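You operate a simulated robot arm through the tools that you are given. There is no shell and no other tool. Be economical: measure what you need, move in short steps, check, and stop when the job is done.

You run a simulated robot arm. Do the job below in one go: nothing can be reset, and whatever is moved stays where it is left.

Task
Take the tall brass ring on the top of the long bench and put it away on the riser of the wash bench. Put the red coiled lead from the top of the long bench on the middle shelf of the cleaning table and the blue coiled lead on the rear top of the cleaning table. Shut the grey knobbed door. Take the red extension ring and leave it on top of the teal carton. Take the yellow sponge on the top of the long bench and put it away on the top of the wash bench. Put the box that says "tabs" from the top of the long bench on the top of the low wooden stand and the box marked "felt" on top of the brown spares carton. The order is free. Set down upright: yellow sponge, box.

The check looks at the end state, three seconds after you hand in, the way a careful person would. Anything else that was tipped, shoved, dropped, spilled or broken makes it a failure.

Robot
A 7-joint arm with a two-finger parallel gripper on a trunk, on a base that drives. Base frame: it is fixed to the floor where the robot stands at the start and does not move with it; the origin is under the middle of the robot, x ahead of it, y to its left, z up; the surface under the hand at the start is at about z = 80. Lengths are in cm, angles in degrees, forces in N, time in s.
With the tool pointing down near the work surface it reaches from about 42 to 90 cm from the robot's upright axis, wherever it stands. Its first joint turns from -17.0 to 126.0 degrees. Places, roughly: blue plastic box, upright green box, upright grey  [75, -50, 75]; brown spares carton [50, -100, 75]; coiled lead [100, -25, 75]; grey knobbed door [-170, -140, 90]; middle shelf of the cleaning table [-280, -150, 50]; rear top of the cleaning table (97x24 cm) [-280, -194, 78]; red extension ring [-75, -150, 75]; riser of the wash bench (56x14 cm) [-304, -348, 90]; tall brass ring (7x7x3 cm) [80, -10, 80]; teal carton (13x10x6 cm) [-190, -140, 30]; top of the low wooden stand (20x22 cm) [-168, 154, 64]; top of the wash bench [-350, -350, 80]; yellow sponge (8x6x8 cm) [80, -70, 80]. Payload 1.57 kg.
The tool frame sits at the grasp point between the pads (the TCP): z along the fingers, y along the line on which they close. The tips reach 3 cm beyond it. The gripper opens to 8 cm. The fingers are 1.7 cm wide and 1.2 cm thick; the gripper's body (4 by 8.2 cm) begins 8 cm behind the TCP.
Orientation is that of the tool frame in the base frame, as [roll, pitch, yaw] about the fixed x, y, z axes, in that order (R = Rz(yaw) Ry(pitch) Rx(roll)). With the fingers straight down and closing along the base's y, the tool's x points along the base's -x, its y along +y and its z along -z.

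Tools
- The arm moves only by the tool servo_tool. Its argument "steps" is a list of rows, each a list of 7 numbers: the shift along the tool's x, y, z in cm, then the turn, a rotation vector about the tool's x, y, z in degrees, then the closure, from 0 (fully open) to 1 (shut). In form: [[tx, ty, tz, rx, ry, rz, grip], ...]. A call has 1 to 10 rows; each row shifts and turns the commanded pose from where the row before left it, along the tool's axes as they then stand. Rows are played at 5 a second. More than 5 cm and 8.6 degrees between two rows, or a gripper value outside its range, and nothing of the call is played. A pose out of reach is approached as far as the arm can. The call stops where the force on the tool passes 40 N (or 10 N more than at its start, if that is more) or the arm is blocked; 0.2 s more then pass. Each finger travels about 4.5 cm/s and halts on what it meets, pressing with about 37 N; the grip force reading is that of the motor and also rises with nothing between the fingers. The clock runs only during rows and for 0.2 s after the last one: add rows that do not move to give the fingers time. It gives the time, the measured TCP pose, the force on the tool (base axes), the opening and the grip force at its end, in the units of the frame above (readings bear some noise), with the torque about the TCP (base axes, N m) and any sound that the robot's microphone picked up.
- Cameras (640 x 400 px; columns grow to the right, rows downward): "scene" is now at [1.23, -24.43, 123.09]; the picture's right is [-0.15, -0.99, 0.00], its down [-0.24, 0.04, -0.97] and it looks along [0.96, -0.14, -0.25] (base axes); focal length 260 px, centre (320, 200). "wrist" rides on the gripper at [7.2, -0.7, -12.2] in the tool frame; the picture's right is [0.09, 1.00, 0.00], its down [-0.84, 0.08, -0.54] and it looks along [-0.54, 0.05, 0.84] (tool axes); focal length 238 px, centre (320, 200). There is no depth. A picture from a camera that has moved, and an enlarged one, comes with that camera's place and axes in the base frame and with its lens.
- grab_frame(camera): a new picture of that camera. The clock stands still meanwhile.
- lift_body(by): slides the trunk up (or, below 0, down) by that many cm; the arm and the scene camera ride with it, the base frame stays. It gives what a move gives, with no picture.
- base_move(legs): drives the robot by 1 to 6 legs, each [ahead, left, turn to the left] in cm, cm and degrees, along the robot's own axes; the way and the turn of a leg run together, so that a leg with both is an arc; at most 150 cm and 180 degrees a leg. The arm and the cameras ride along, it lands a little off, and it stops where it bumps. It gives what a move gives.
- pan_tilt(pan, tilt): turns the head with the scene camera to pan (to the left, within 109 degrees either way) and tilt (down, from -29 to 69), counted from straight ahead of the robot. It gives what a move gives.
- inspect(camera, box): a new picture of the part [left, top, right, bottom] of that camera's present view, enlarged. The clock stands still meanwhile.
- hand_in(): hands the job in; it is judged then, once.

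Work in short steps. Places have to be worked out from the pictures, the camera data and where the tool is seen: move nearer, look again, correct. Check each grasp and each placing, and mend what went wrong. You have 217 turns and 198 pictures in all, those below and enlarged ones among them. Open the gripper and draw the arm clear of the work before you hand the job in, unless the task says otherwise; then end with one line.

The tools are called after "Call:" by a JSON object that holds its "api" and its "payload". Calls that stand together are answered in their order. servo_tool: Moves the arm, as the interface text tells. Its arguments: {"type":"object","properties":{"steps":{"type":"array","items":{"type":"array","items":{"type":"number"}}}},"required":["steps"]} The other tools are called the same way: lift_body (by) slides the trunk up or down; base_move (legs) drives the base; pan_tilt (pan, tilt) turns the head that bears the scene camera; grab_frame (camera) takes a picture; inspect (camera, box) takes an enlarged picture of a part of a camera's view; hand_in () hands the job in.

At the start:

```text
time: 0.0
tcp_pos: [51.29, -2.58, 115.22]
orientation: [179.9, 0.1, 179.9]
ft_force: [0.7, 0.2, 0.3]
moment: [-0.03, 0.01, 0.0]
finger_gap: 8.0
finger_force: 0.0
trunk travel left (down, up): [-57.5, 21.5]
robot x, y, heading: [-0.02, -0.14, 0.1]
head pan, tilt: [-8.6, 14.2]
```

scene: 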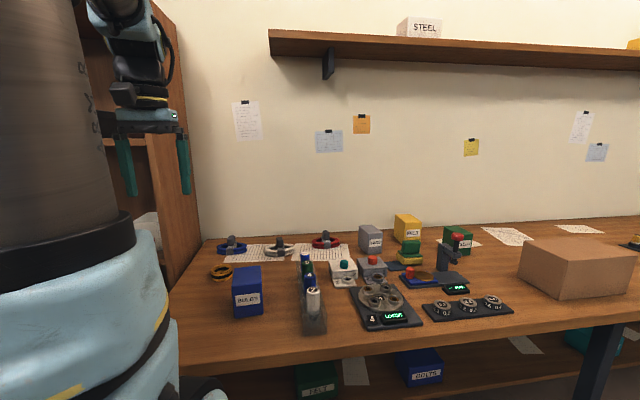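
wrist: 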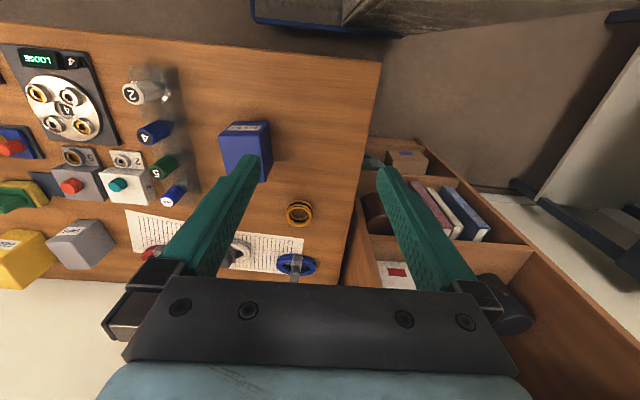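

The bench is in view; I enlarge it to read labels and identify the items.

Call:
{"api": "inspect", "payload": {"camera": "scene", "box": [180, 200, 420, 350]}}

Call:
{"api": "inspect", "payload": {"camera": "scene", "box": [340, 200, 640, 388]}}

Call:
{"api": "inspect", "payload": {"camera": "wrist", "box": [0, 30, 400, 280]}}

```text
2.67 times, centred on (300, 275) of scene
camera zoom: at [1.23, -24.43, 123.09], right [-0.15, -0.99, 0.0], down [-0.24, 0.04, -0.97], along [0.96, -0.14, -0.25], focal length 694 px, centre (373, 0)
```

zoom: 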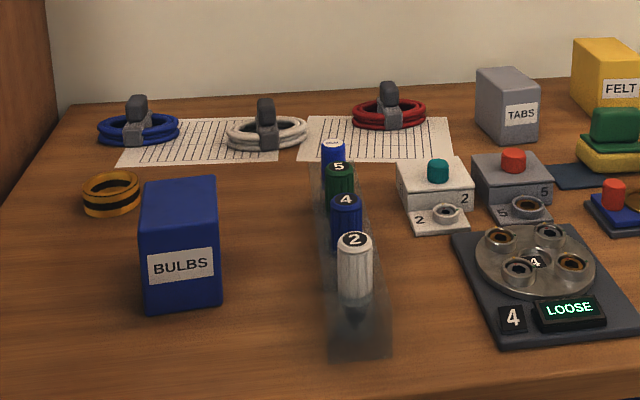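

```text
2.13 times, centred on (490, 294) of scene
camera zoom: at [1.23, -24.43, 123.09], right [-0.15, -0.99, 0.0], down [-0.24, 0.04, -0.97], along [0.96, -0.14, -0.25], focal length 553 px, centre (-42, 0)
```

zoom: 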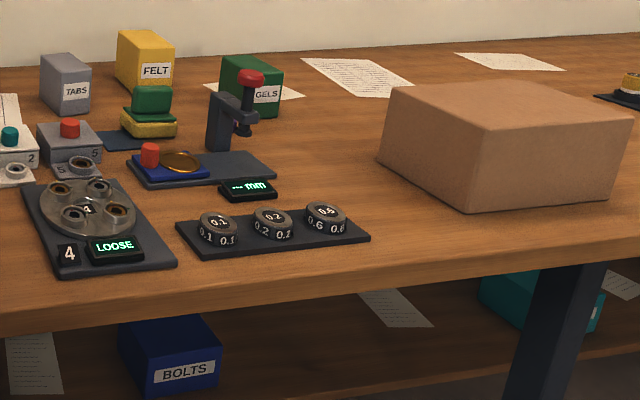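

```text
1.60 times, centred on (200, 155) of wrist
camera zoom: at [44.15, -3.29, 127.44], right [-0.09, 1.0, 0.0], down [0.84, 0.08, 0.54], along [0.54, 0.05, -0.84], focal length 381 px, centre (512, 272)
```

zoom: 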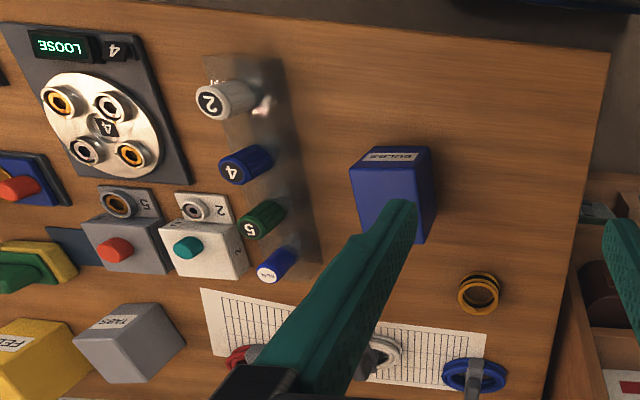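

Items on the long bench: blue/white/red leads, tabs, felt, sponge, brass ring. I look round with the head to see the other places.

Call:
{"api": "pan_tilt", "payload": {"pan": -60, "tilt": 20}}

Call:
{"api": "grab_frame", "payload": {"camera": "scene"}}

Call:
{"api": "pan_tilt", "payload": {"pan": -109, "tilt": 15}}

Call:
{"api": "grab_frame", "payload": {"camera": "scene"}}

Call:
{"api": "pan_tilt", "payload": {"pan": 109, "tilt": 15}}

Call:
{"api": "grab_frame", "payload": {"camera": "scene"}}

```text
time: 1.2
tcp_pos: [51.2, -2.56, 115.22]
orientation: [179.9, 0.0, -179.9]
ft_force: [0.8, -0.6, -0.4]
moment: [0.01, 0.02, 0.01]
finger_gap: 8.02
finger_force: 0.0
trunk travel left (down, up): [-57.5, 21.5]
robot x, y, heading: [-0.19, -0.43, 0.3]
head pan, tilt: [-60.0, 20.0]
```

```text
192 pictures are left
camera scene: at [-3.34, -31.1, 122.16], right [-0.87, -0.5, 0.0], down [-0.17, 0.3, -0.94], along [0.47, -0.81, -0.34], focal length 260 px, centre (320, 200)
```

scene: 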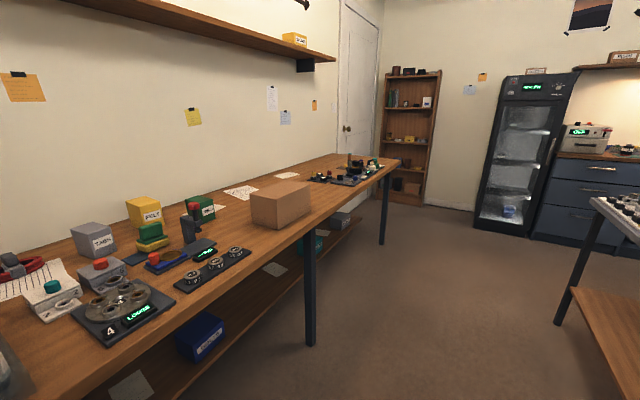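

```text
time: 2.4
tcp_pos: [51.22, -2.63, 115.36]
orientation: [-180.0, 0.0, 180.0]
ft_force: [0.4, 0.0, -1.2]
moment: [-0.01, -0.01, -0.03]
finger_gap: 8.02
finger_force: 0.1
trunk travel left (down, up): [-57.5, 21.5]
robot x, y, heading: [-0.15, -0.09, -0.1]
head pan, tilt: [-108.9, 15.0]
```

```text
191 pictures are left
camera scene: at [-11.02, -31.88, 122.97], right [-0.95, 0.32, 0.0], down [0.08, 0.24, -0.97], along [-0.31, -0.91, -0.26], focal length 260 px, centre (320, 200)
```

scene: 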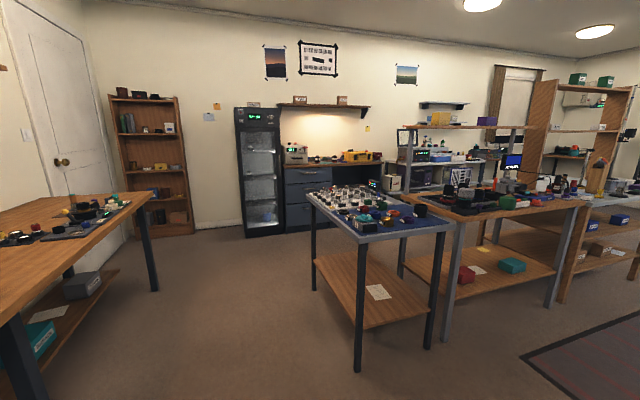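

```text
time: 5.5
tcp_pos: [51.24, -2.48, 115.38]
orientation: [-180.0, 0.0, 180.0]
ft_force: [-0.1, 0.4, 0.3]
moment: [0.0, -0.02, 0.02]
finger_gap: 8.01
finger_force: 0.1
trunk travel left (down, up): [-57.5, 21.5]
robot x, y, heading: [0.05, -0.1, 0.2]
head pan, tilt: [108.9, 15.0]
```

```text
190 pictures are left
camera scene: at [-11.02, -14.2, 122.97], right [0.95, 0.32, 0.0], down [0.08, -0.24, -0.97], along [-0.31, 0.91, -0.26], focal length 260 px, centre (320, 200)
```

scene: 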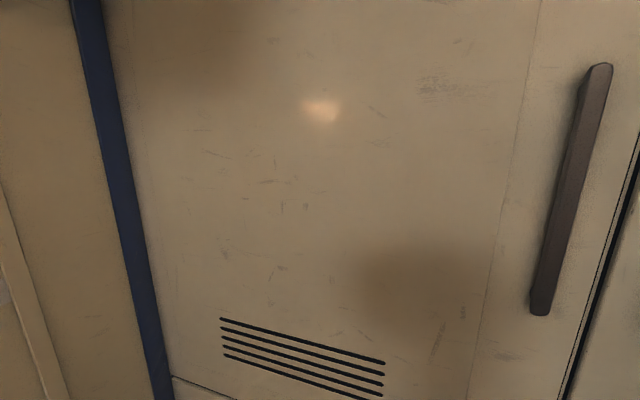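

The room's layout is clear; I enlarge the right-hand part by turning back to that view.

Call:
{"api": "pan_tilt", "payload": {"pan": -109, "tilt": 15}}

Call:
{"api": "inspect", "payload": {"camera": "scene", "box": [300, 160, 480, 272]}}

Call:
{"api": "inspect", "payload": {"camera": "scene", "box": [400, 60, 640, 210]}}

Call:
{"api": "inspect", "payload": {"camera": "scene", "box": [430, 150, 640, 280]}}

```text
time: 8.6
tcp_pos: [51.12, -2.58, 115.3]
orientation: [-179.9, -0.1, 180.0]
ft_force: [0.3, -0.9, 0.6]
moment: [-0.02, 0.02, 0.01]
finger_gap: 8.0
finger_force: 0.1
trunk travel left (down, up): [-57.5, 21.5]
robot x, y, heading: [0.14, 0.21, 0.0]
head pan, tilt: [-108.9, 15.0]
```

```text
3.56 times, centred on (390, 216) of scene
camera zoom: at [-11.02, -31.88, 122.97], right [-0.95, 0.32, 0.0], down [0.08, 0.24, -0.97], along [-0.31, -0.91, -0.26], focal length 925 px, centre (71, 143)
```

zoom: 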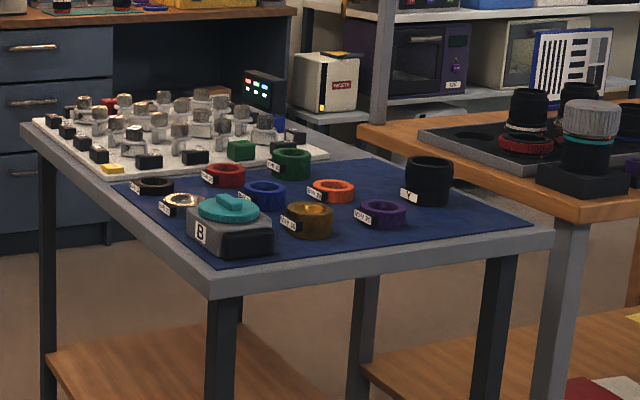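

```text
2.67 times, centred on (520, 135) of scene
camera zoom: at [-11.02, -31.88, 122.97], right [-0.95, 0.32, 0.0], down [0.08, 0.24, -0.97], along [-0.31, -0.91, -0.26], focal length 694 px, centre (-213, 373)
```

zoom: 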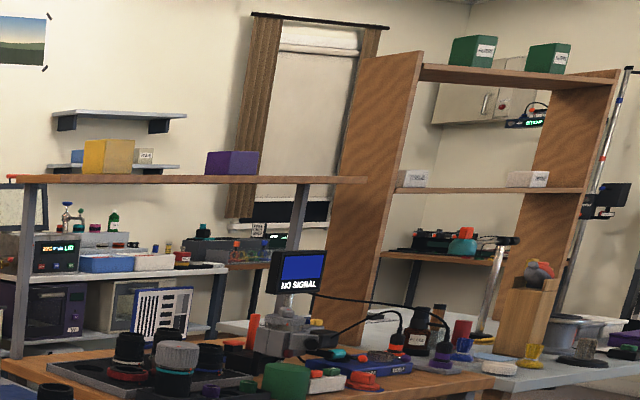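

```text
3.05 times, centred on (535, 215) of scene
camera zoom: at [-11.02, -31.88, 122.97], right [-0.95, 0.32, 0.0], down [0.08, 0.24, -0.97], along [-0.31, -0.91, -0.26], focal length 792 px, centre (-335, 154)
```

zoom: 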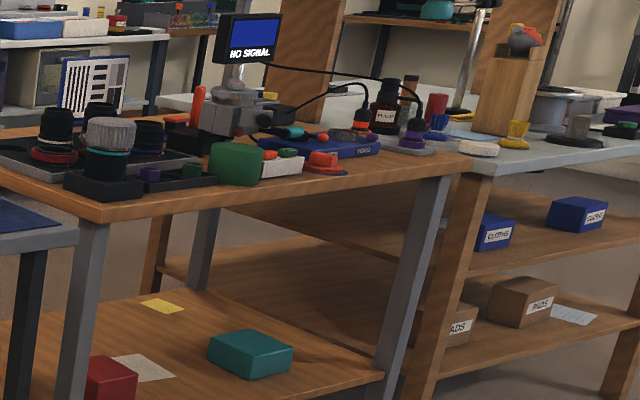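

The red ring sits on the small table's blue mat, and the teal carton is on the lower shelf of the lens table. I start with the felt box, so I drive right along the bench and look.

Call:
{"api": "base_move", "payload": {"legs": [[0, -75, 0]]}}

Call:
{"api": "pan_tilt", "payload": {"pan": 0, "tilt": 30}}

Call:
{"api": "grab_frame", "payload": {"camera": "scene"}}

Call:
{"api": "grab_frame", "payload": {"camera": "wrist"}}

```text
time: 12.8
tcp_pos: [51.1, -79.02, 115.19]
orientation: [-180.0, -0.1, 180.0]
ft_force: [-0.4, 0.1, -0.4]
moment: [0.0, 0.01, 0.0]
finger_gap: 7.99
finger_force: 0.0
trunk travel left (down, up): [-57.5, 21.5]
robot x, y, heading: [-0.25, -76.49, 0.0]
head pan, tilt: [-108.9, 15.0]
```

```text
time: 14.6
tcp_pos: [51.21, -79.06, 115.33]
orientation: [-179.9, 0.0, 179.9]
ft_force: [-0.1, 0.1, -0.2]
moment: [-0.02, 0.01, 0.02]
finger_gap: 8.01
finger_force: 0.1
trunk travel left (down, up): [-57.5, 21.5]
robot x, y, heading: [-0.14, -76.76, -0.1]
head pan, tilt: [0.0, 30.0]
```

```text
186 pictures are left
camera scene: at [1.0, -99.47, 120.55], right [0.0, -1.0, 0.0], down [-0.5, 0.0, -0.87], along [0.87, 0.0, -0.5], focal length 260 px, centre (320, 200)
```

scene: 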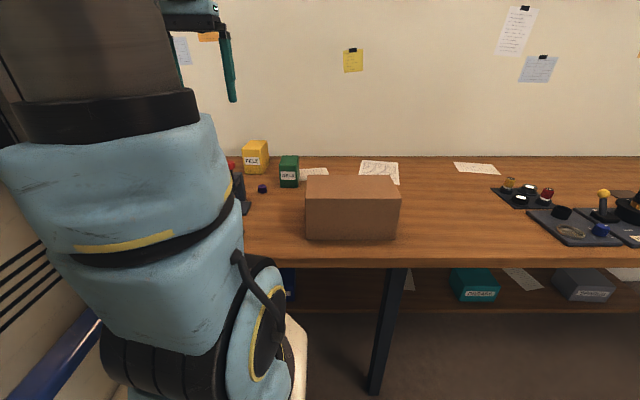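

```text
185 pictures are left
camera wrist: at [44.13, -79.74, 127.44], right [-0.09, 1.0, 0.0], down [0.84, 0.08, 0.54], along [0.54, 0.05, -0.84], focal length 238 px, centre (320, 200)
```

wrist: 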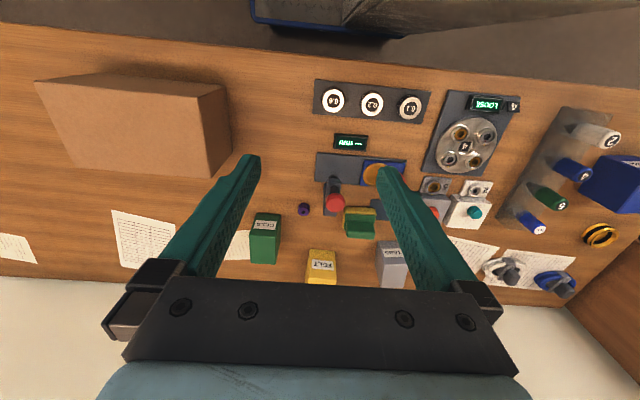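

Bench top is at about z=80; felt's front face is near (91,-75). I move the hand forward towards it for a closer look.

Call:
{"api": "servo_tool", "payload": {"steps": [[-4.5, 0.5, 1, 0, 0, 0, 0], [-4.5, 0.5, 1, 0, 0, 0, 0], [-4.5, 0.5, 1, 0, 0, 0, 0], [-4.5, 0.5, 1, 0, 0, 0, 0], [-4.5, 0.5, 1, 0, 0, 0, 0], [-4.5, 0.5, 1, 0, 0, 0, 0], [0, 0, 0, 0, 0, 0, 0]]}}

Call:
{"api": "grab_frame", "payload": {"camera": "wrist"}}

Call:
{"api": "grab_frame", "payload": {"camera": "scene"}}

```text
time: 16.2
tcp_pos: [78.23, -75.77, 109.31]
orientation: [180.0, 0.0, -180.0]
ft_force: [-0.4, 0.0, 0.6]
moment: [-0.01, -0.03, -0.04]
finger_gap: 8.0
finger_force: 0.0
trunk travel left (down, up): [-57.5, 21.5]
robot x, y, heading: [-0.34, -76.49, 0.1]
head pan, tilt: [0.0, 30.0]
```

```text
184 pictures are left
camera wrist: at [71.15, -76.52, 121.46], right [-0.09, 1.0, 0.0], down [0.84, 0.08, 0.54], along [0.54, 0.05, -0.84], focal length 238 px, centre (320, 200)
```

wrist: 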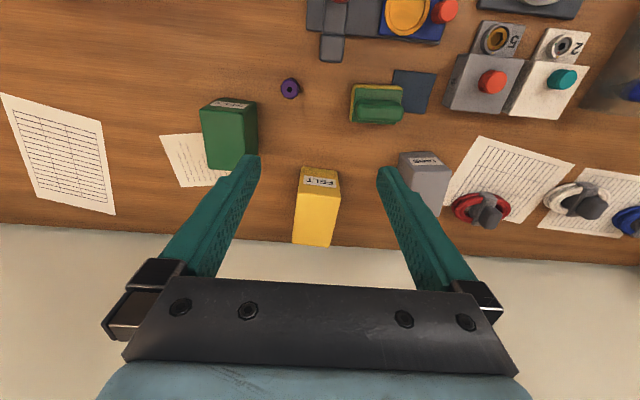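

```text
183 pictures are left
camera scene: at [1.0, -99.47, 120.55], right [0.0, -1.0, 0.0], down [-0.5, 0.0, -0.87], along [0.87, 0.0, -0.5], focal length 260 px, centre (320, 200)
```

scene: 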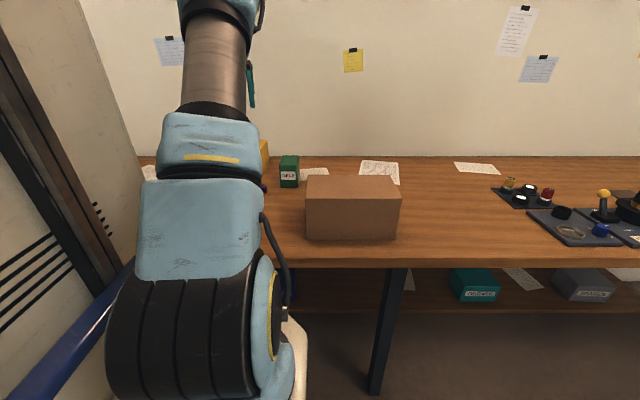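

Felt's top is about 7 cm wide (y); I enlarge to measure its yaw and centre precisely.

Call:
{"api": "inspect", "payload": {"camera": "wrist", "box": [240, 150, 400, 250]}}

```text
4.00 times, centred on (320, 200) of wrist
camera zoom: at [71.15, -76.52, 121.46], right [-0.09, 1.0, 0.0], down [0.84, 0.08, 0.54], along [0.54, 0.05, -0.84], focal length 953 px, centre (320, 200)
```

zoom: 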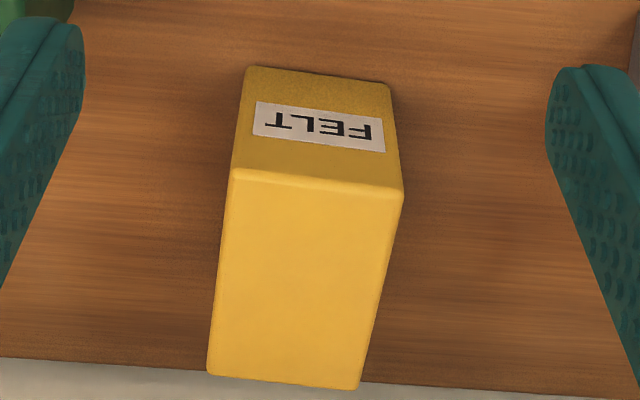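

Felt: 10.6×6.9×9.6, centre (96,-75.1), yaw ≈ -3°. It is a bit far, so I drive ahead a few cm.

Call:
{"api": "base_move", "payload": {"legs": [[7, 0, 0]]}}

Call:
{"api": "inspect", "payload": {"camera": "wrist", "box": [240, 100, 400, 200]}}

```text
time: 17.2
tcp_pos: [85.4, -75.94, 109.27]
orientation: [-179.9, 0.0, 179.9]
ft_force: [-0.7, -0.3, 1.0]
moment: [0.02, 0.03, 0.0]
finger_gap: 8.0
finger_force: 0.0
trunk travel left (down, up): [-57.5, 21.5]
robot x, y, heading: [7.25, -76.4, -0.2]
head pan, tilt: [0.0, 30.0]
```

```text
4.00 times, centred on (320, 150) of wrist
camera zoom: at [78.31, -76.61, 121.47], right [-0.09, 1.0, 0.0], down [0.84, 0.08, 0.54], along [0.54, 0.05, -0.84], focal length 953 px, centre (320, 400)
```

zoom: 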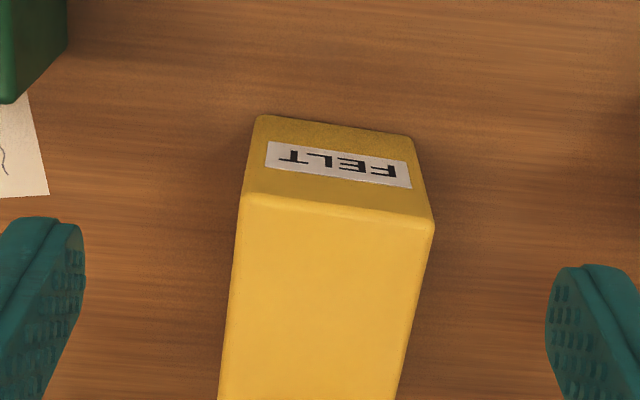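

Next I position above the felt's centre, turning 3° to match its yaw, and stop at z≈97 to check alignment.

Call:
{"api": "servo_tool", "payload": {"steps": [[-3.4, 0.27, 3, 0, 0, 0, 0], [-3.4, 0.27, 3, 0, 0, 0, 0], [-3.3, 0.27, 4, 0, 0, 3, 0], [0, 0, 0, 0, 0, 0, 0]]}}

Call:
{"api": "grab_frame", "payload": {"camera": "wrist"}}

```text
refused: row 3 steps farther than a row can; nothing moved
```

```text
180 pictures are left
camera wrist: at [78.31, -76.61, 121.47], right [-0.09, 1.0, 0.0], down [0.84, 0.08, 0.54], along [0.54, 0.05, -0.84], focal length 238 px, centre (320, 200)
```

wrist: 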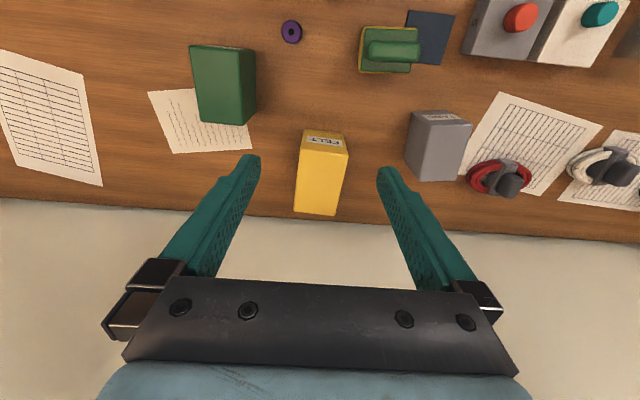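

Row length is limited to 5 cm in total; I resend with smaller rows.

Call:
{"api": "servo_tool", "payload": {"steps": [[-3.4, 0.27, 2, 0, 0, 0, 0], [-3.4, 0.27, 2, 0, 0, 0, 0], [-3.3, 0.27, 2, 0, 0, 3, 0], [0, 0, 3, 0, 0, 0, 0], [0, 0, 3, 0, 0, 0, 0], [0, 0, 0, 0, 0, 0, 0]]}}

Call:
{"api": "grab_frame", "payload": {"camera": "wrist"}}

```text
time: 18.6
tcp_pos: [93.91, -75.76, 97.08]
orientation: [-180.0, 0.1, 176.9]
ft_force: [-0.7, 0.6, 0.3]
moment: [0.02, 0.01, -0.02]
finger_gap: 8.03
finger_force: 0.1
out of reach, approached as far as the arm can: row 3
trunk travel left (down, up): [-57.5, 21.5]
robot x, y, heading: [7.35, -76.29, -0.1]
head pan, tilt: [0.0, 30.0]
```

```text
179 pictures are left
camera wrist: at [86.85, -76.04, 109.34], right [-0.04, 1.0, 0.0], down [0.84, 0.03, 0.54], along [0.54, 0.02, -0.84], focal length 238 px, centre (320, 200)
```

wrist: 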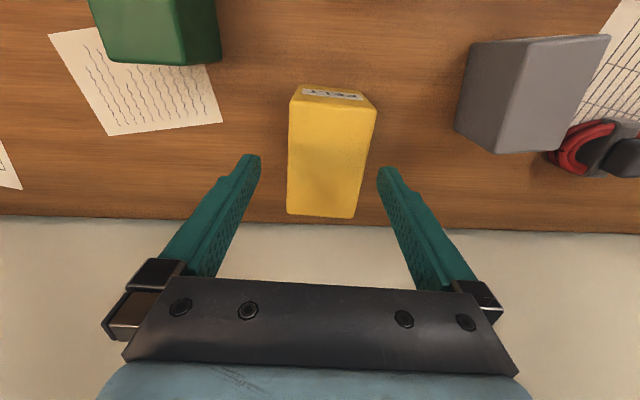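

The box centre line is y≈-75.05 and the TCP is at -75.76, so I shift +0.7 and descend to z≈86.5 in small steps.

Call:
{"api": "servo_tool", "payload": {"steps": [[0, 0.7, 0, 0, 0, 0, 0], [0, 0, 0, 0, 0, 0, 0], [0, 0, 2, 0, 0, 0, 0], [0, 0, 2, 0, 0, 0, 0], [0, 0, 0, 0, 0, 0, 0]]}}

Call:
{"api": "grab_frame", "payload": {"camera": "wrist"}}

```text
time: 19.9
tcp_pos: [93.95, -74.93, 93.06]
orientation: [180.0, 0.0, 176.9]
ft_force: [0.2, 1.2, 0.2]
moment: [0.02, 0.03, 0.0]
finger_gap: 8.01
finger_force: 0.0
trunk travel left (down, up): [-57.5, 21.5]
robot x, y, heading: [7.09, -76.44, -0.2]
head pan, tilt: [0.0, 30.0]
```

```text
178 pictures are left
camera wrist: at [86.84, -75.22, 105.17], right [-0.04, 1.0, 0.0], down [0.84, 0.03, 0.54], along [0.54, 0.02, -0.84], focal length 238 px, centre (320, 200)
```

wrist: 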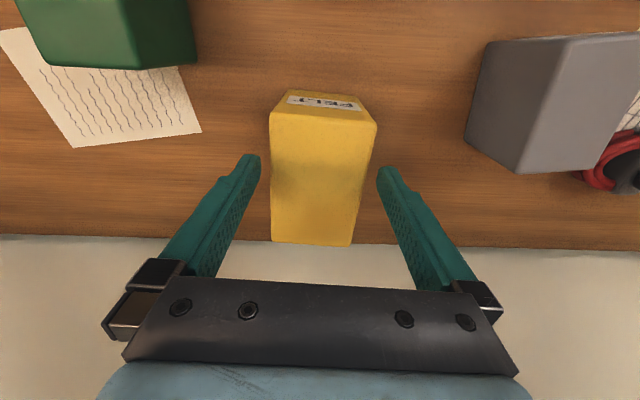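

Well centred between the tips. I go down and close.

Call:
{"api": "servo_tool", "payload": {"steps": [[0, 0.1, 2, 0, 0, 0, 0], [0, 0, 2, 0, 0, 0, 0], [0, 0, 2.5, 0, 0, 0, 0], [0, 0, 0, 0, 0, 0, 0], [0, 0, 0, 0, 0, 0, 0.5], [0, 0, 0, 0, 0, 0, 0.5], [0, 0, 0, 0, 0, 0, 0.5]]}}

```text
time: 21.4
tcp_pos: [93.95, -75.0, 86.62]
orientation: [-179.9, 0.0, 176.9]
ft_force: [0.1, -0.2, -1.1]
moment: [0.09, -0.08, 0.01]
finger_gap: 6.97
finger_force: 34.7
trunk travel left (down, up): [-57.5, 21.5]
robot x, y, heading: [7.14, -76.52, 0.1]
head pan, tilt: [0.0, 30.0]
```

Gripped (6.97 cm). I lift and pull back.

Call:
{"api": "servo_tool", "payload": {"steps": [[0, 0, -4, 0, 0, 0, 0.5], [0, 0, -5, 0, 0, 0, 0.5], [0, 0, -5, 0, 0, 0, 0.5], [0, 0, -5, 0, 0, 0, 0.5], [0, 0, -4, 0, 0, 0, 0.5], [5, 0, 0, 0, 0, 0, 0.5], [5, 0, 0, 0, 0, 0, 0.5], [5, 0, 0, 0, 0, 0, 0.5], [5, 0, 0, 0, 0, 0, 0.5], [0, 0, 0, 0, 0, 0, 0.5]]}}

Call:
{"api": "base_move", "payload": {"legs": [[0, -30, 0]]}}

Call:
{"api": "grab_frame", "payload": {"camera": "wrist"}}

Call:
{"api": "grab_frame", "payload": {"camera": "scene"}}

```text
time: 23.6
tcp_pos: [70.32, -74.53, 109.42]
orientation: [-179.9, 0.0, 176.9]
ft_force: [0.3, 0.4, -4.1]
moment: [0.01, 0.07, 0.01]
finger_gap: 6.96
finger_force: 36.7
out of reach, approached as far as the arm can: row 4, 5
trunk travel left (down, up): [-57.5, 21.5]
robot x, y, heading: [7.09, -76.35, -0.1]
head pan, tilt: [0.0, 30.0]
```

```text
time: 25.7
tcp_pos: [70.3, -105.19, 109.47]
orientation: [180.0, 0.0, 176.5]
ft_force: [0.3, -0.2, -2.1]
moment: [0.05, 0.06, 0.0]
finger_gap: 6.97
finger_force: 36.8
trunk travel left (down, up): [-57.5, 21.5]
robot x, y, heading: [7.22, -106.51, -0.6]
head pan, tilt: [0.0, 30.0]
```

```text
177 pictures are left
camera wrist: at [63.18, -105.57, 121.59], right [-0.03, 1.0, 0.0], down [0.84, 0.03, 0.54], along [0.54, 0.02, -0.84], focal length 238 px, centre (320, 200)
```

wrist: 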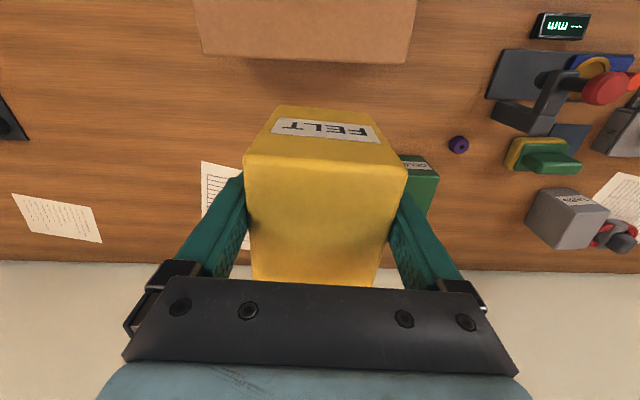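

```text
176 pictures are left
camera scene: at [7.85, -129.81, 120.55], right [-0.01, -1.0, 0.0], down [-0.5, 0.0, -0.87], along [0.87, -0.01, -0.5], focal length 260 px, centre (320, 200)
```

scene: 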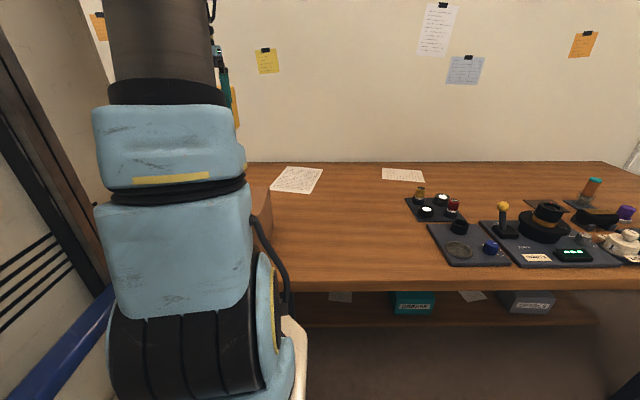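

The carton spans x 51.5–64, y -96…-118, top z≈92.4, so the box centre should go to (57.7,-107). I move the TCP to (55.7,-107) at height, then lower.

Call:
{"api": "servo_tool", "payload": {"steps": [[4, -0.9, 0, 0, 0, 0, 0.5], [4, -0.9, 0, 0, 0, 0, 0.5], [4, 0, 0, 0, 0, 0, 0.5], [2.6, 0, 0, 0, 0, 0, 0.5], [0, 0, 2.5, 0, 0, 0, 0.5], [0, 0, 2.5, 0, 0, 0, 0.5], [0, 0, 2.5, 0, 0, 0, 0.5], [0, 0, 0, 0, 0, 0, 0.5]]}}

Call:
{"api": "grab_frame", "payload": {"camera": "wrist"}}

```text
time: 27.5
tcp_pos: [55.57, -106.2, 102.09]
orientation: [-180.0, 0.0, 176.5]
ft_force: [0.0, 1.0, -1.8]
moment: [0.02, 0.06, -0.01]
finger_gap: 6.98
finger_force: 37.1
trunk travel left (down, up): [-57.5, 21.5]
robot x, y, heading: [7.05, -106.82, -0.3]
head pan, tilt: [0.0, 30.0]
```

```text
175 pictures are left
camera wrist: at [48.43, -106.5, 114.23], right [-0.03, 1.0, 0.0], down [0.84, 0.03, 0.54], along [0.54, 0.02, -0.84], focal length 238 px, centre (320, 200)
```

wrist: 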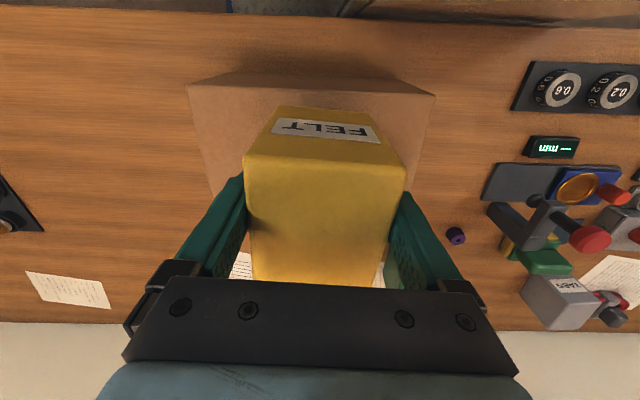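

Aligned; I shift y -0.6 and lower until contact.

Call:
{"api": "servo_tool", "payload": {"steps": [[0, -0.6, 1.5, 0, 0, 0, 0.5], [0, 0, 0.7, 0, 0, 0, 0.5], [0, 0, 0.4, 0, 0, 0, 0.5], [0, 0, 0.3, 0, 0, 0, 0.5], [0, 0, 0, 0, 0, 0, 0.5]]}}

```text
time: 28.7
tcp_pos: [55.5, -106.8, 99.13]
orientation: [180.0, 0.0, 176.5]
ft_force: [0.4, 0.0, -1.8]
moment: [0.01, 0.05, -0.01]
finger_gap: 6.97
finger_force: 37.3
trunk travel left (down, up): [-57.5, 21.5]
robot x, y, heading: [7.18, -106.88, -0.2]
head pan, tilt: [0.0, 30.0]
```

Call:
{"api": "servo_tool", "payload": {"steps": [[0, 0, 0.3, 0, 0, 0, 0.5], [0, 0, 0.3, 0, 0, 0, 0.5], [0, 0, 0, 0, 0, 0, 0.5]]}}

```text
time: 29.5
tcp_pos: [55.54, -106.75, 98.54]
orientation: [180.0, 0.1, 176.5]
ft_force: [-2.7, -1.2, 15.1]
moment: [-0.27, -0.04, -0.07]
finger_gap: 6.98
finger_force: 36.9
trunk travel left (down, up): [-57.5, 21.5]
robot x, y, heading: [6.87, -106.67, -0.4]
head pan, tilt: [0.0, 30.0]
```

Contact (15 N up). I back off slightly, open, and rise clear.

Call:
{"api": "servo_tool", "payload": {"steps": [[0, 0, -0.2, 0, 0, 0, 0.5], [0, 0, 0, 0, 0, 0, 0], [0, 0, 0, 0, 0, 0, 0], [0, 0, -3, 0, 0, 0, 0], [0, 0, -4, 0, 0, 0, 0], [0, 0, -5, 0, 0, 0, 0], [0, 0, 0, 0, 0, 0, 0]]}}

Call:
{"api": "grab_frame", "payload": {"camera": "wrist"}}

```text
time: 31.1
tcp_pos: [55.44, -106.91, 110.69]
orientation: [180.0, 0.0, 176.5]
ft_force: [0.5, 0.4, 0.8]
moment: [0.0, 0.04, -0.03]
finger_gap: 7.99
finger_force: 0.3
trunk travel left (down, up): [-57.5, 21.5]
robot x, y, heading: [7.4, -107.04, -0.5]
head pan, tilt: [0.0, 30.0]
```

```text
174 pictures are left
camera wrist: at [48.33, -107.18, 122.94], right [-0.03, 1.0, 0.0], down [0.84, 0.03, 0.54], along [0.54, 0.02, -0.84], focal length 238 px, centre (320, 200)
```

wrist: 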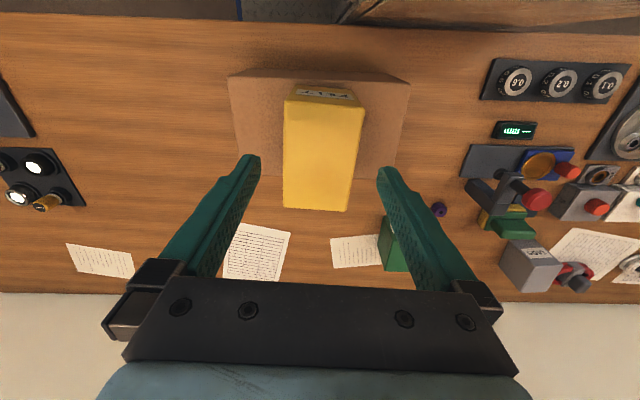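

Felt stands well on the carton. Next is the tabs box near (91,-56), so I drive left 50 cm.

Call:
{"api": "base_move", "payload": {"legs": [[0, 50, 0]]}}

Call:
{"api": "servo_tool", "payload": {"steps": [[-5, 0, 0, 0, 0, 0, 0], [-5, 0, 0, 0, 0, 0, 0], [-5, 0, 0, 0, 0, 0, 0], [-5, 0, 0, 0, 0, 0, 0], [-3, 0, 2, 0, 0, 0, 0], [0, 0, 0, 0, 0, 0, 0]]}}

Call:
{"api": "inspect", "payload": {"camera": "wrist", "box": [160, 0, 480, 200]}}

```text
time: 34.0
tcp_pos: [55.38, -57.77, 110.74]
orientation: [-180.0, -0.1, 176.5]
ft_force: [0.4, 0.2, -0.6]
moment: [0.01, 0.0, -0.03]
finger_gap: 8.0
finger_force: 0.0
trunk travel left (down, up): [-57.5, 21.5]
robot x, y, heading: [7.05, -58.0, -0.7]
head pan, tilt: [0.0, 30.0]
```

```text
time: 35.4
tcp_pos: [78.21, -59.26, 108.64]
orientation: [-180.0, 0.0, 176.4]
ft_force: [0.6, 0.6, -0.6]
moment: [0.02, 0.01, -0.01]
finger_gap: 7.99
finger_force: 0.1
trunk travel left (down, up): [-57.5, 21.5]
robot x, y, heading: [7.02, -57.48, -0.4]
head pan, tilt: [0.0, 30.0]
```

```text
2.00 times, centred on (320, 100) of wrist
camera zoom: at [71.1, -59.59, 120.75], right [-0.03, 1.0, 0.0], down [0.84, 0.03, 0.54], along [0.54, 0.02, -0.84], focal length 477 px, centre (320, 400)
```

zoom: 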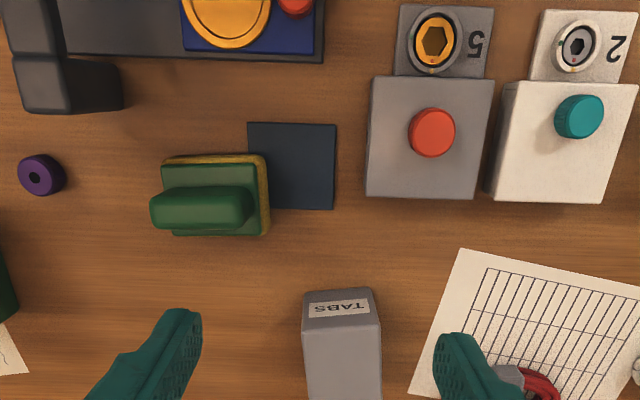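

Call:
{"api": "inspect", "payload": {"camera": "wrist", "box": [240, 125, 400, 225]}}

```text
4.00 times, centred on (320, 175) of wrist
camera zoom: at [71.1, -59.59, 120.75], right [-0.03, 1.0, 0.0], down [0.84, 0.03, 0.54], along [0.54, 0.02, -0.84], focal length 953 px, centre (320, 300)
```

zoom: 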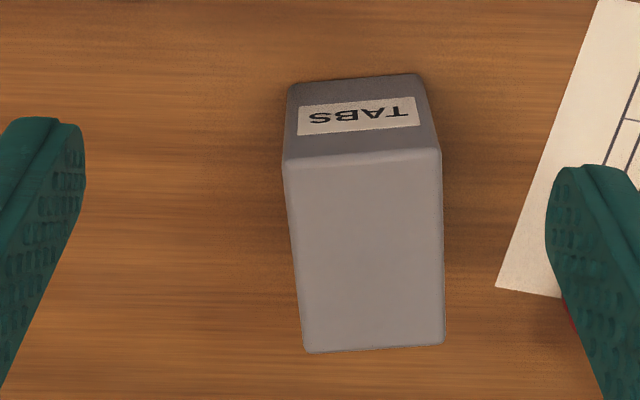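

Tabs: 8.7×5.9×8.2, centre (90,-57), yaw ≈ +7°. I position above it with yaw turned by 10.6°.

Call:
{"api": "servo_tool", "payload": {"steps": [[-3.7, 1, 0, 0, 0, 0, 0], [-3.7, 1, 0, 0, 0, 0, 0], [-3.7, 0.97, 0, 0, 0, 0, 0], [0, 0, 4, 0, 0, -5.3, 0], [0, 0, 4, 0, 0, -5.3, 0], [0, 0, 4, 0, 0, 0, 0], [0, 0, 3, 0, 0, 0, 0], [0, 0, 0, 0, 0, 0, 0]]}}

Call:
{"api": "grab_frame", "payload": {"camera": "wrist"}}

```text
time: 37.2
tcp_pos: [89.78, -56.85, 93.73]
orientation: [-179.9, 0.1, -173.0]
ft_force: [0.6, 0.2, 1.2]
moment: [-0.01, -0.02, -0.01]
finger_gap: 7.98
finger_force: 0.2
trunk travel left (down, up): [-57.5, 21.5]
robot x, y, heading: [7.19, -57.36, -0.4]
head pan, tilt: [0.0, 30.0]
```

```text
171 pictures are left
camera wrist: at [82.87, -58.36, 105.83], right [-0.21, 0.98, 0.0], down [0.82, 0.18, 0.54], along [0.53, 0.12, -0.84], focal length 238 px, centre (320, 200)
```

wrist: 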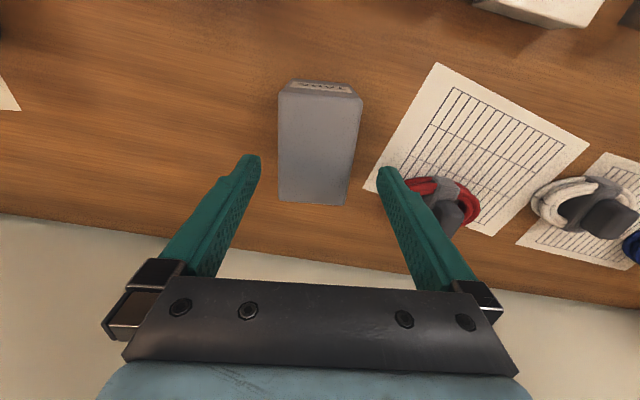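

Centred. I lower 8 cm and close.

Call:
{"api": "servo_tool", "payload": {"steps": [[0, 0, 3, 0, 0, 0, 0], [0, 0, 3, 0, 0, 0, 0], [0, 0, 2, 0, 0, 0, 0], [0, 0, 0, 0, 0, 0, 0], [0, 0, 0, 0, 0, 0, 0.5], [0, 0, 0, 0, 0, 0, 0.5], [0, 0, 0, 0, 0, 0, 0.5], [0, 0, -3, 0, 0, 0, 0.5], [0, 0, 0, 0, 0, 0, 0.5]]}}

```text
time: 39.2
tcp_pos: [89.69, -57.17, 88.75]
orientation: [180.0, 0.0, -173.0]
ft_force: [-0.4, -0.4, -2.8]
moment: [0.0, 0.0, 0.0]
finger_gap: 5.99
finger_force: 37.2
trunk travel left (down, up): [-57.5, 21.5]
robot x, y, heading: [7.05, -57.52, -0.5]
head pan, tilt: [0.0, 30.0]
```

Held (5.99 cm). I lift and retract close, then back away from the bench.

Call:
{"api": "servo_tool", "payload": {"steps": [[0, 0, -5, 0, 0, 0, 0.5], [0, 0, -5, 0, 0, 0, 0.5], [0, 0, -5, 0, 0, 0, 0.5], [5, 0, -0.5, 0, 0, 0, 0.5], [5, 0, -0.5, 0, 0, 0, 0.5], [5, 0, -0.5, 0, 0, 0, 0.5], [5, 0, -0.5, 0, 0, 0, 0.5], [5, 0, 0, 0, 0, 0, 0.5], [5, 0, 0, 0, 0, 0, 0.5], [0, 0, 0, 0, 0, 0, 0.5]]}}

Call:
{"api": "base_move", "payload": {"legs": [[-70, 0, 0], [0, 0, 90]]}}

Call:
{"api": "pan_tilt", "payload": {"pan": 40, "tilt": 20}}

Call:
{"api": "grab_frame", "payload": {"camera": "scene"}}

Call:
{"api": "pan_tilt", "payload": {"pan": -20, "tilt": 20}}

Call:
{"api": "grab_frame", "payload": {"camera": "scene"}}

```text
refused: row 4 steps farther than a row can; nothing moved
```

```text
time: 46.8
tcp_pos: [-63.61, 24.73, 88.78]
orientation: [180.0, 0.0, -81.9]
ft_force: [-1.1, 0.2, -2.6]
moment: [-0.09, -0.03, 0.02]
finger_gap: 6.06
finger_force: 37.2
trunk travel left (down, up): [-57.5, 21.5]
robot x, y, heading: [-61.63, -57.84, 90.5]
head pan, tilt: [0.0, 30.0]
```

```text
time: 47.9
tcp_pos: [-63.55, 24.7, 88.75]
orientation: [180.0, 0.0, -82.1]
ft_force: [-0.2, 0.3, -1.8]
moment: [-0.07, -0.02, 0.0]
finger_gap: 6.1
finger_force: 37.2
trunk travel left (down, up): [-57.5, 21.5]
robot x, y, heading: [-61.72, -58.19, 90.6]
head pan, tilt: [40.0, 20.0]
```

```text
170 pictures are left
camera scene: at [-44.65, -58.56, 122.15], right [0.76, 0.65, 0.0], down [0.22, -0.26, -0.94], along [-0.61, 0.72, -0.34], focal length 260 px, centre (320, 200)
```

scene: 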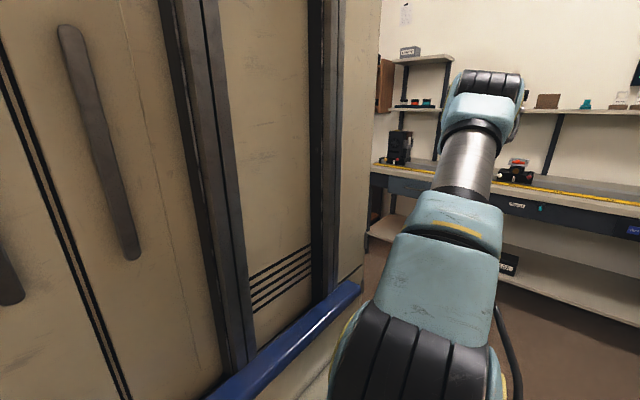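

```text
time: 49.2
tcp_pos: [-63.61, 24.77, 88.81]
orientation: [-180.0, 0.1, -82.0]
ft_force: [0.5, -1.3, -1.8]
moment: [-0.08, -0.01, 0.01]
finger_gap: 6.06
finger_force: 37.1
trunk travel left (down, up): [-57.5, 21.5]
robot x, y, heading: [-61.55, -57.55, 90.6]
head pan, tilt: [-20.0, 20.0]
```

```text
169 pictures are left
camera scene: at [-35.5, -56.88, 122.15], right [0.94, -0.33, 0.0], down [-0.11, -0.32, -0.94], along [0.31, 0.89, -0.34], focal length 260 px, centre (320, 200)
```

scene: 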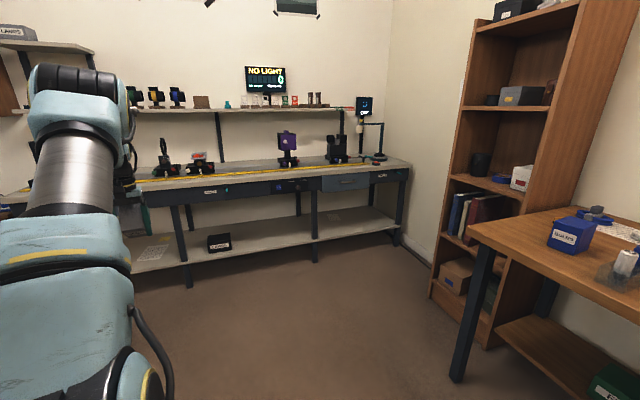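

The lift was refused while the drive still went, so the box left low over the bench. I check at once what happened: the hand, and the bench.

Call:
{"api": "grab_frame", "payload": {"camera": "wrist"}}

Call:
{"api": "pan_tilt", "payload": {"pan": -80, "tilt": 20}}

Call:
{"api": "grab_frame", "payload": {"camera": "scene"}}

Call:
{"api": "inspect", "payload": {"camera": "scene", "box": [180, 180, 420, 330]}}

```text
168 pictures are left
camera wrist: at [-61.8, 17.66, 100.91], right [-0.97, -0.23, 0.0], down [-0.19, 0.82, 0.54], along [-0.12, 0.53, -0.84], focal length 238 px, centre (320, 200)
```

wrist: 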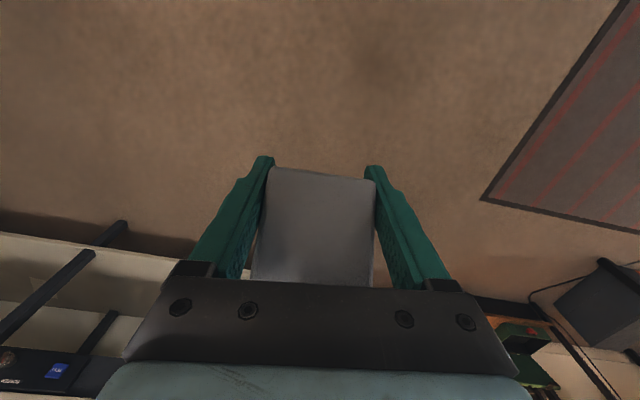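

```text
time: 50.5
tcp_pos: [-63.6, 24.74, 88.83]
orientation: [-179.9, 0.0, -82.0]
ft_force: [-0.4, -0.4, -1.1]
moment: [-0.13, -0.01, 0.03]
finger_gap: 6.07
finger_force: 37.2
trunk travel left (down, up): [-57.5, 21.5]
robot x, y, heading: [-61.87, -57.9, 90.2]
head pan, tilt: [-80.0, 20.0]
```

```text
167 pictures are left
camera scene: at [-29.46, -63.96, 122.16], right [0.18, -0.98, 0.0], down [-0.34, -0.06, -0.94], along [0.92, 0.17, -0.34], focal length 260 px, centre (320, 200)
```

scene: 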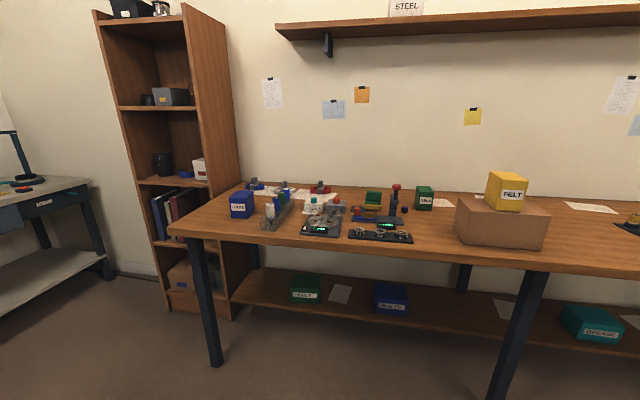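

```text
2.67 times, centred on (300, 255) of scene
camera zoom: at [-29.46, -63.96, 122.16], right [0.18, -0.98, 0.0], down [-0.34, -0.06, -0.94], along [0.92, 0.17, -0.34], focal length 694 px, centre (373, 53)
```

zoom: 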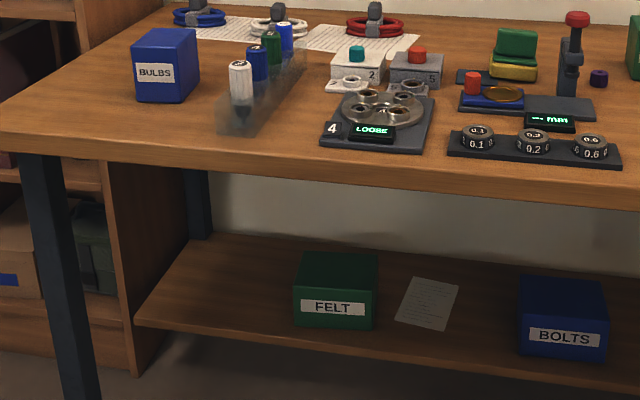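

The bench looks intact at first sight (button positions agree within ~0.5 cm), but I'll verify more closely on return. The box seems pitched in the grip; I enlarge the hand view.

Call:
{"api": "inspect", "payload": {"camera": "wrist", "box": [220, 140, 420, 290]}}

Call:
{"api": "inspect", "payload": {"camera": "scene", "box": [295, 170, 405, 245]}}

```text
2.67 times, centred on (320, 215) of wrist
camera zoom: at [-61.8, 17.66, 100.91], right [-0.97, -0.23, 0.0], down [-0.19, 0.82, 0.54], along [-0.12, 0.53, -0.84], focal length 636 px, centre (320, 160)
```

zoom: 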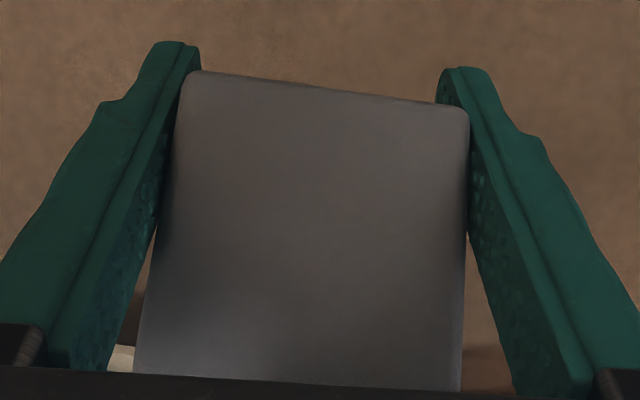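

```text
5.33 times, centred on (350, 208) of scene
camera zoom: at [-29.46, -63.96, 122.16], right [0.18, -0.98, 0.0], down [-0.34, -0.06, -0.94], along [0.92, 0.17, -0.34], focal length 1387 px, centre (160, 160)
```

zoom: 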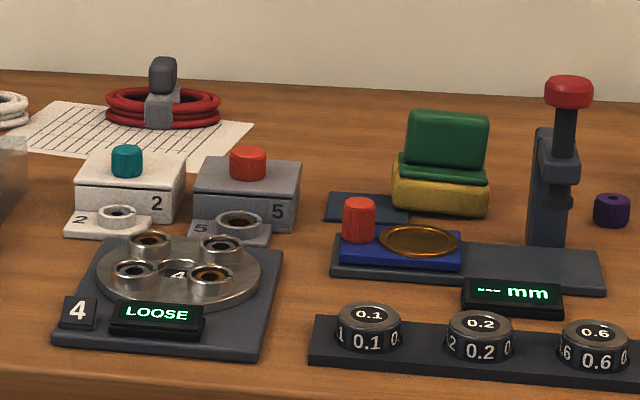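

The box has pitched and slipped in the grip, apparently from scraping something. I raise and retract the arm and view the hand from the scene camera.

Call:
{"api": "servo_tool", "payload": {"steps": [[0, 0, -5, 0, 0, 0, 0.5], [0, 0, -5, 0, 0, 0, 0.5], [0, 0, -5, 0, 0, 0, 0.5], [4.9, 0, 0, 0, 0, 0, 0.5], [4.9, 0, 0, 0, 0, 0, 0.5], [4.9, 0, 0, 0, 0, 0, 0.5], [4.9, 0, 0, 0, 0, 0, 0.5], [4.9, 0, 0, 0, 0, 0, 0.5], [0, 0, 0, 0, 0, 0, 0.5]]}}

Call:
{"api": "pan_tilt", "payload": {"pan": 15, "tilt": 15}}

Call:
{"api": "grab_frame", "payload": {"camera": "scene"}}

```text
time: 52.5
tcp_pos: [-60.31, 0.6, 103.97]
orientation: [-180.0, 0.0, -82.0]
ft_force: [-0.5, -0.1, -1.7]
moment: [-0.08, 0.0, 0.02]
finger_gap: 6.05
finger_force: 36.6
trunk travel left (down, up): [-57.5, 21.5]
robot x, y, heading: [-61.46, -57.4, 90.3]
head pan, tilt: [-80.0, 20.0]
```

```text
time: 54.2
tcp_pos: [-60.24, 0.51, 103.86]
orientation: [179.9, 0.0, -82.0]
ft_force: [-0.9, 0.7, -1.1]
moment: [-0.09, -0.06, 0.02]
finger_gap: 6.07
finger_force: 37.2
trunk travel left (down, up): [-57.5, 21.5]
robot x, y, heading: [-61.69, -57.3, 90.6]
head pan, tilt: [15.0, 15.0]
```

```text
163 pictures are left
camera scene: at [-41.09, -56.65, 122.97], right [0.96, 0.27, 0.0], down [0.07, -0.25, -0.97], along [-0.26, 0.93, -0.26], focal length 260 px, centre (320, 200)
```

scene: 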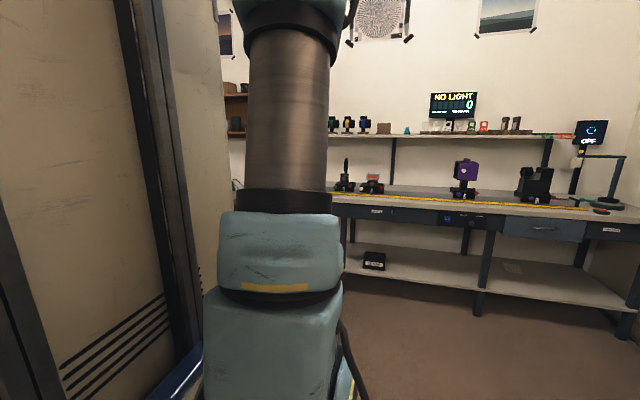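

The moment reading and image agree: the box is pitched ~49° with its centre ~4.7 cm ahead of the TCP. I'll compensate when placing. First I turn towards the low stand and look.

Call:
{"api": "base_move", "payload": {"legs": [[0, 0, 50]]}}

Call:
{"api": "pan_tilt", "payload": {"pan": -25, "tilt": 20}}

Call:
{"api": "grab_frame", "payload": {"camera": "scene"}}

```text
time: 56.8
tcp_pos: [-104.62, -18.26, 103.82]
orientation: [180.0, 0.0, -33.3]
ft_force: [0.0, -0.5, -2.2]
moment: [-0.03, -0.05, -0.01]
finger_gap: 6.03
finger_force: 36.6
trunk travel left (down, up): [-57.5, 21.5]
robot x, y, heading: [-61.76, -57.35, 139.4]
head pan, tilt: [15.0, 15.0]
```

```text
time: 57.9
tcp_pos: [-104.58, -18.25, 103.83]
orientation: [-180.0, 0.0, -33.2]
ft_force: [-1.0, 0.5, -2.1]
moment: [0.01, -0.05, -0.02]
finger_gap: 6.03
finger_force: 37.1
trunk travel left (down, up): [-57.5, 21.5]
robot x, y, heading: [-61.67, -57.82, 139.4]
head pan, tilt: [-25.0, 20.0]
```

```text
162 pictures are left
camera scene: at [-44.43, -37.16, 122.15], right [0.91, 0.41, 0.0], down [0.14, -0.31, -0.94], along [-0.39, 0.86, -0.34], focal length 260 px, centre (320, 200)
```

scene: 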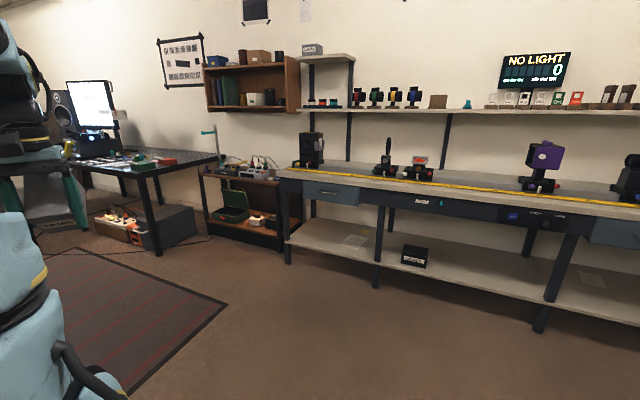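

Call:
{"api": "inspect", "payload": {"camera": "scene", "box": [180, 110, 340, 260]}}

```text
2.67 times, centred on (260, 185) of scene
camera zoom: at [-44.43, -37.16, 122.15], right [0.91, 0.41, 0.0], down [0.14, -0.31, -0.94], along [-0.39, 0.86, -0.34], focal length 694 px, centre (480, 240)
```

zoom: 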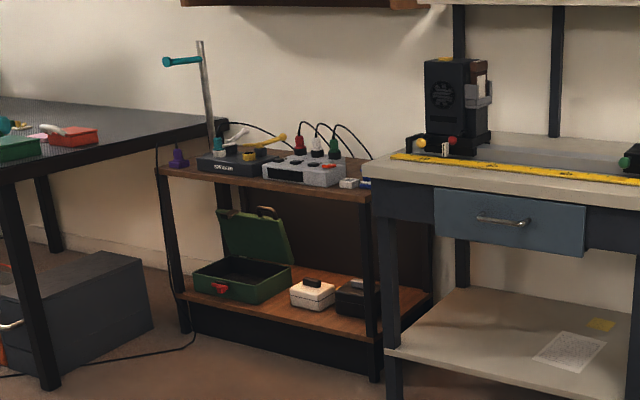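

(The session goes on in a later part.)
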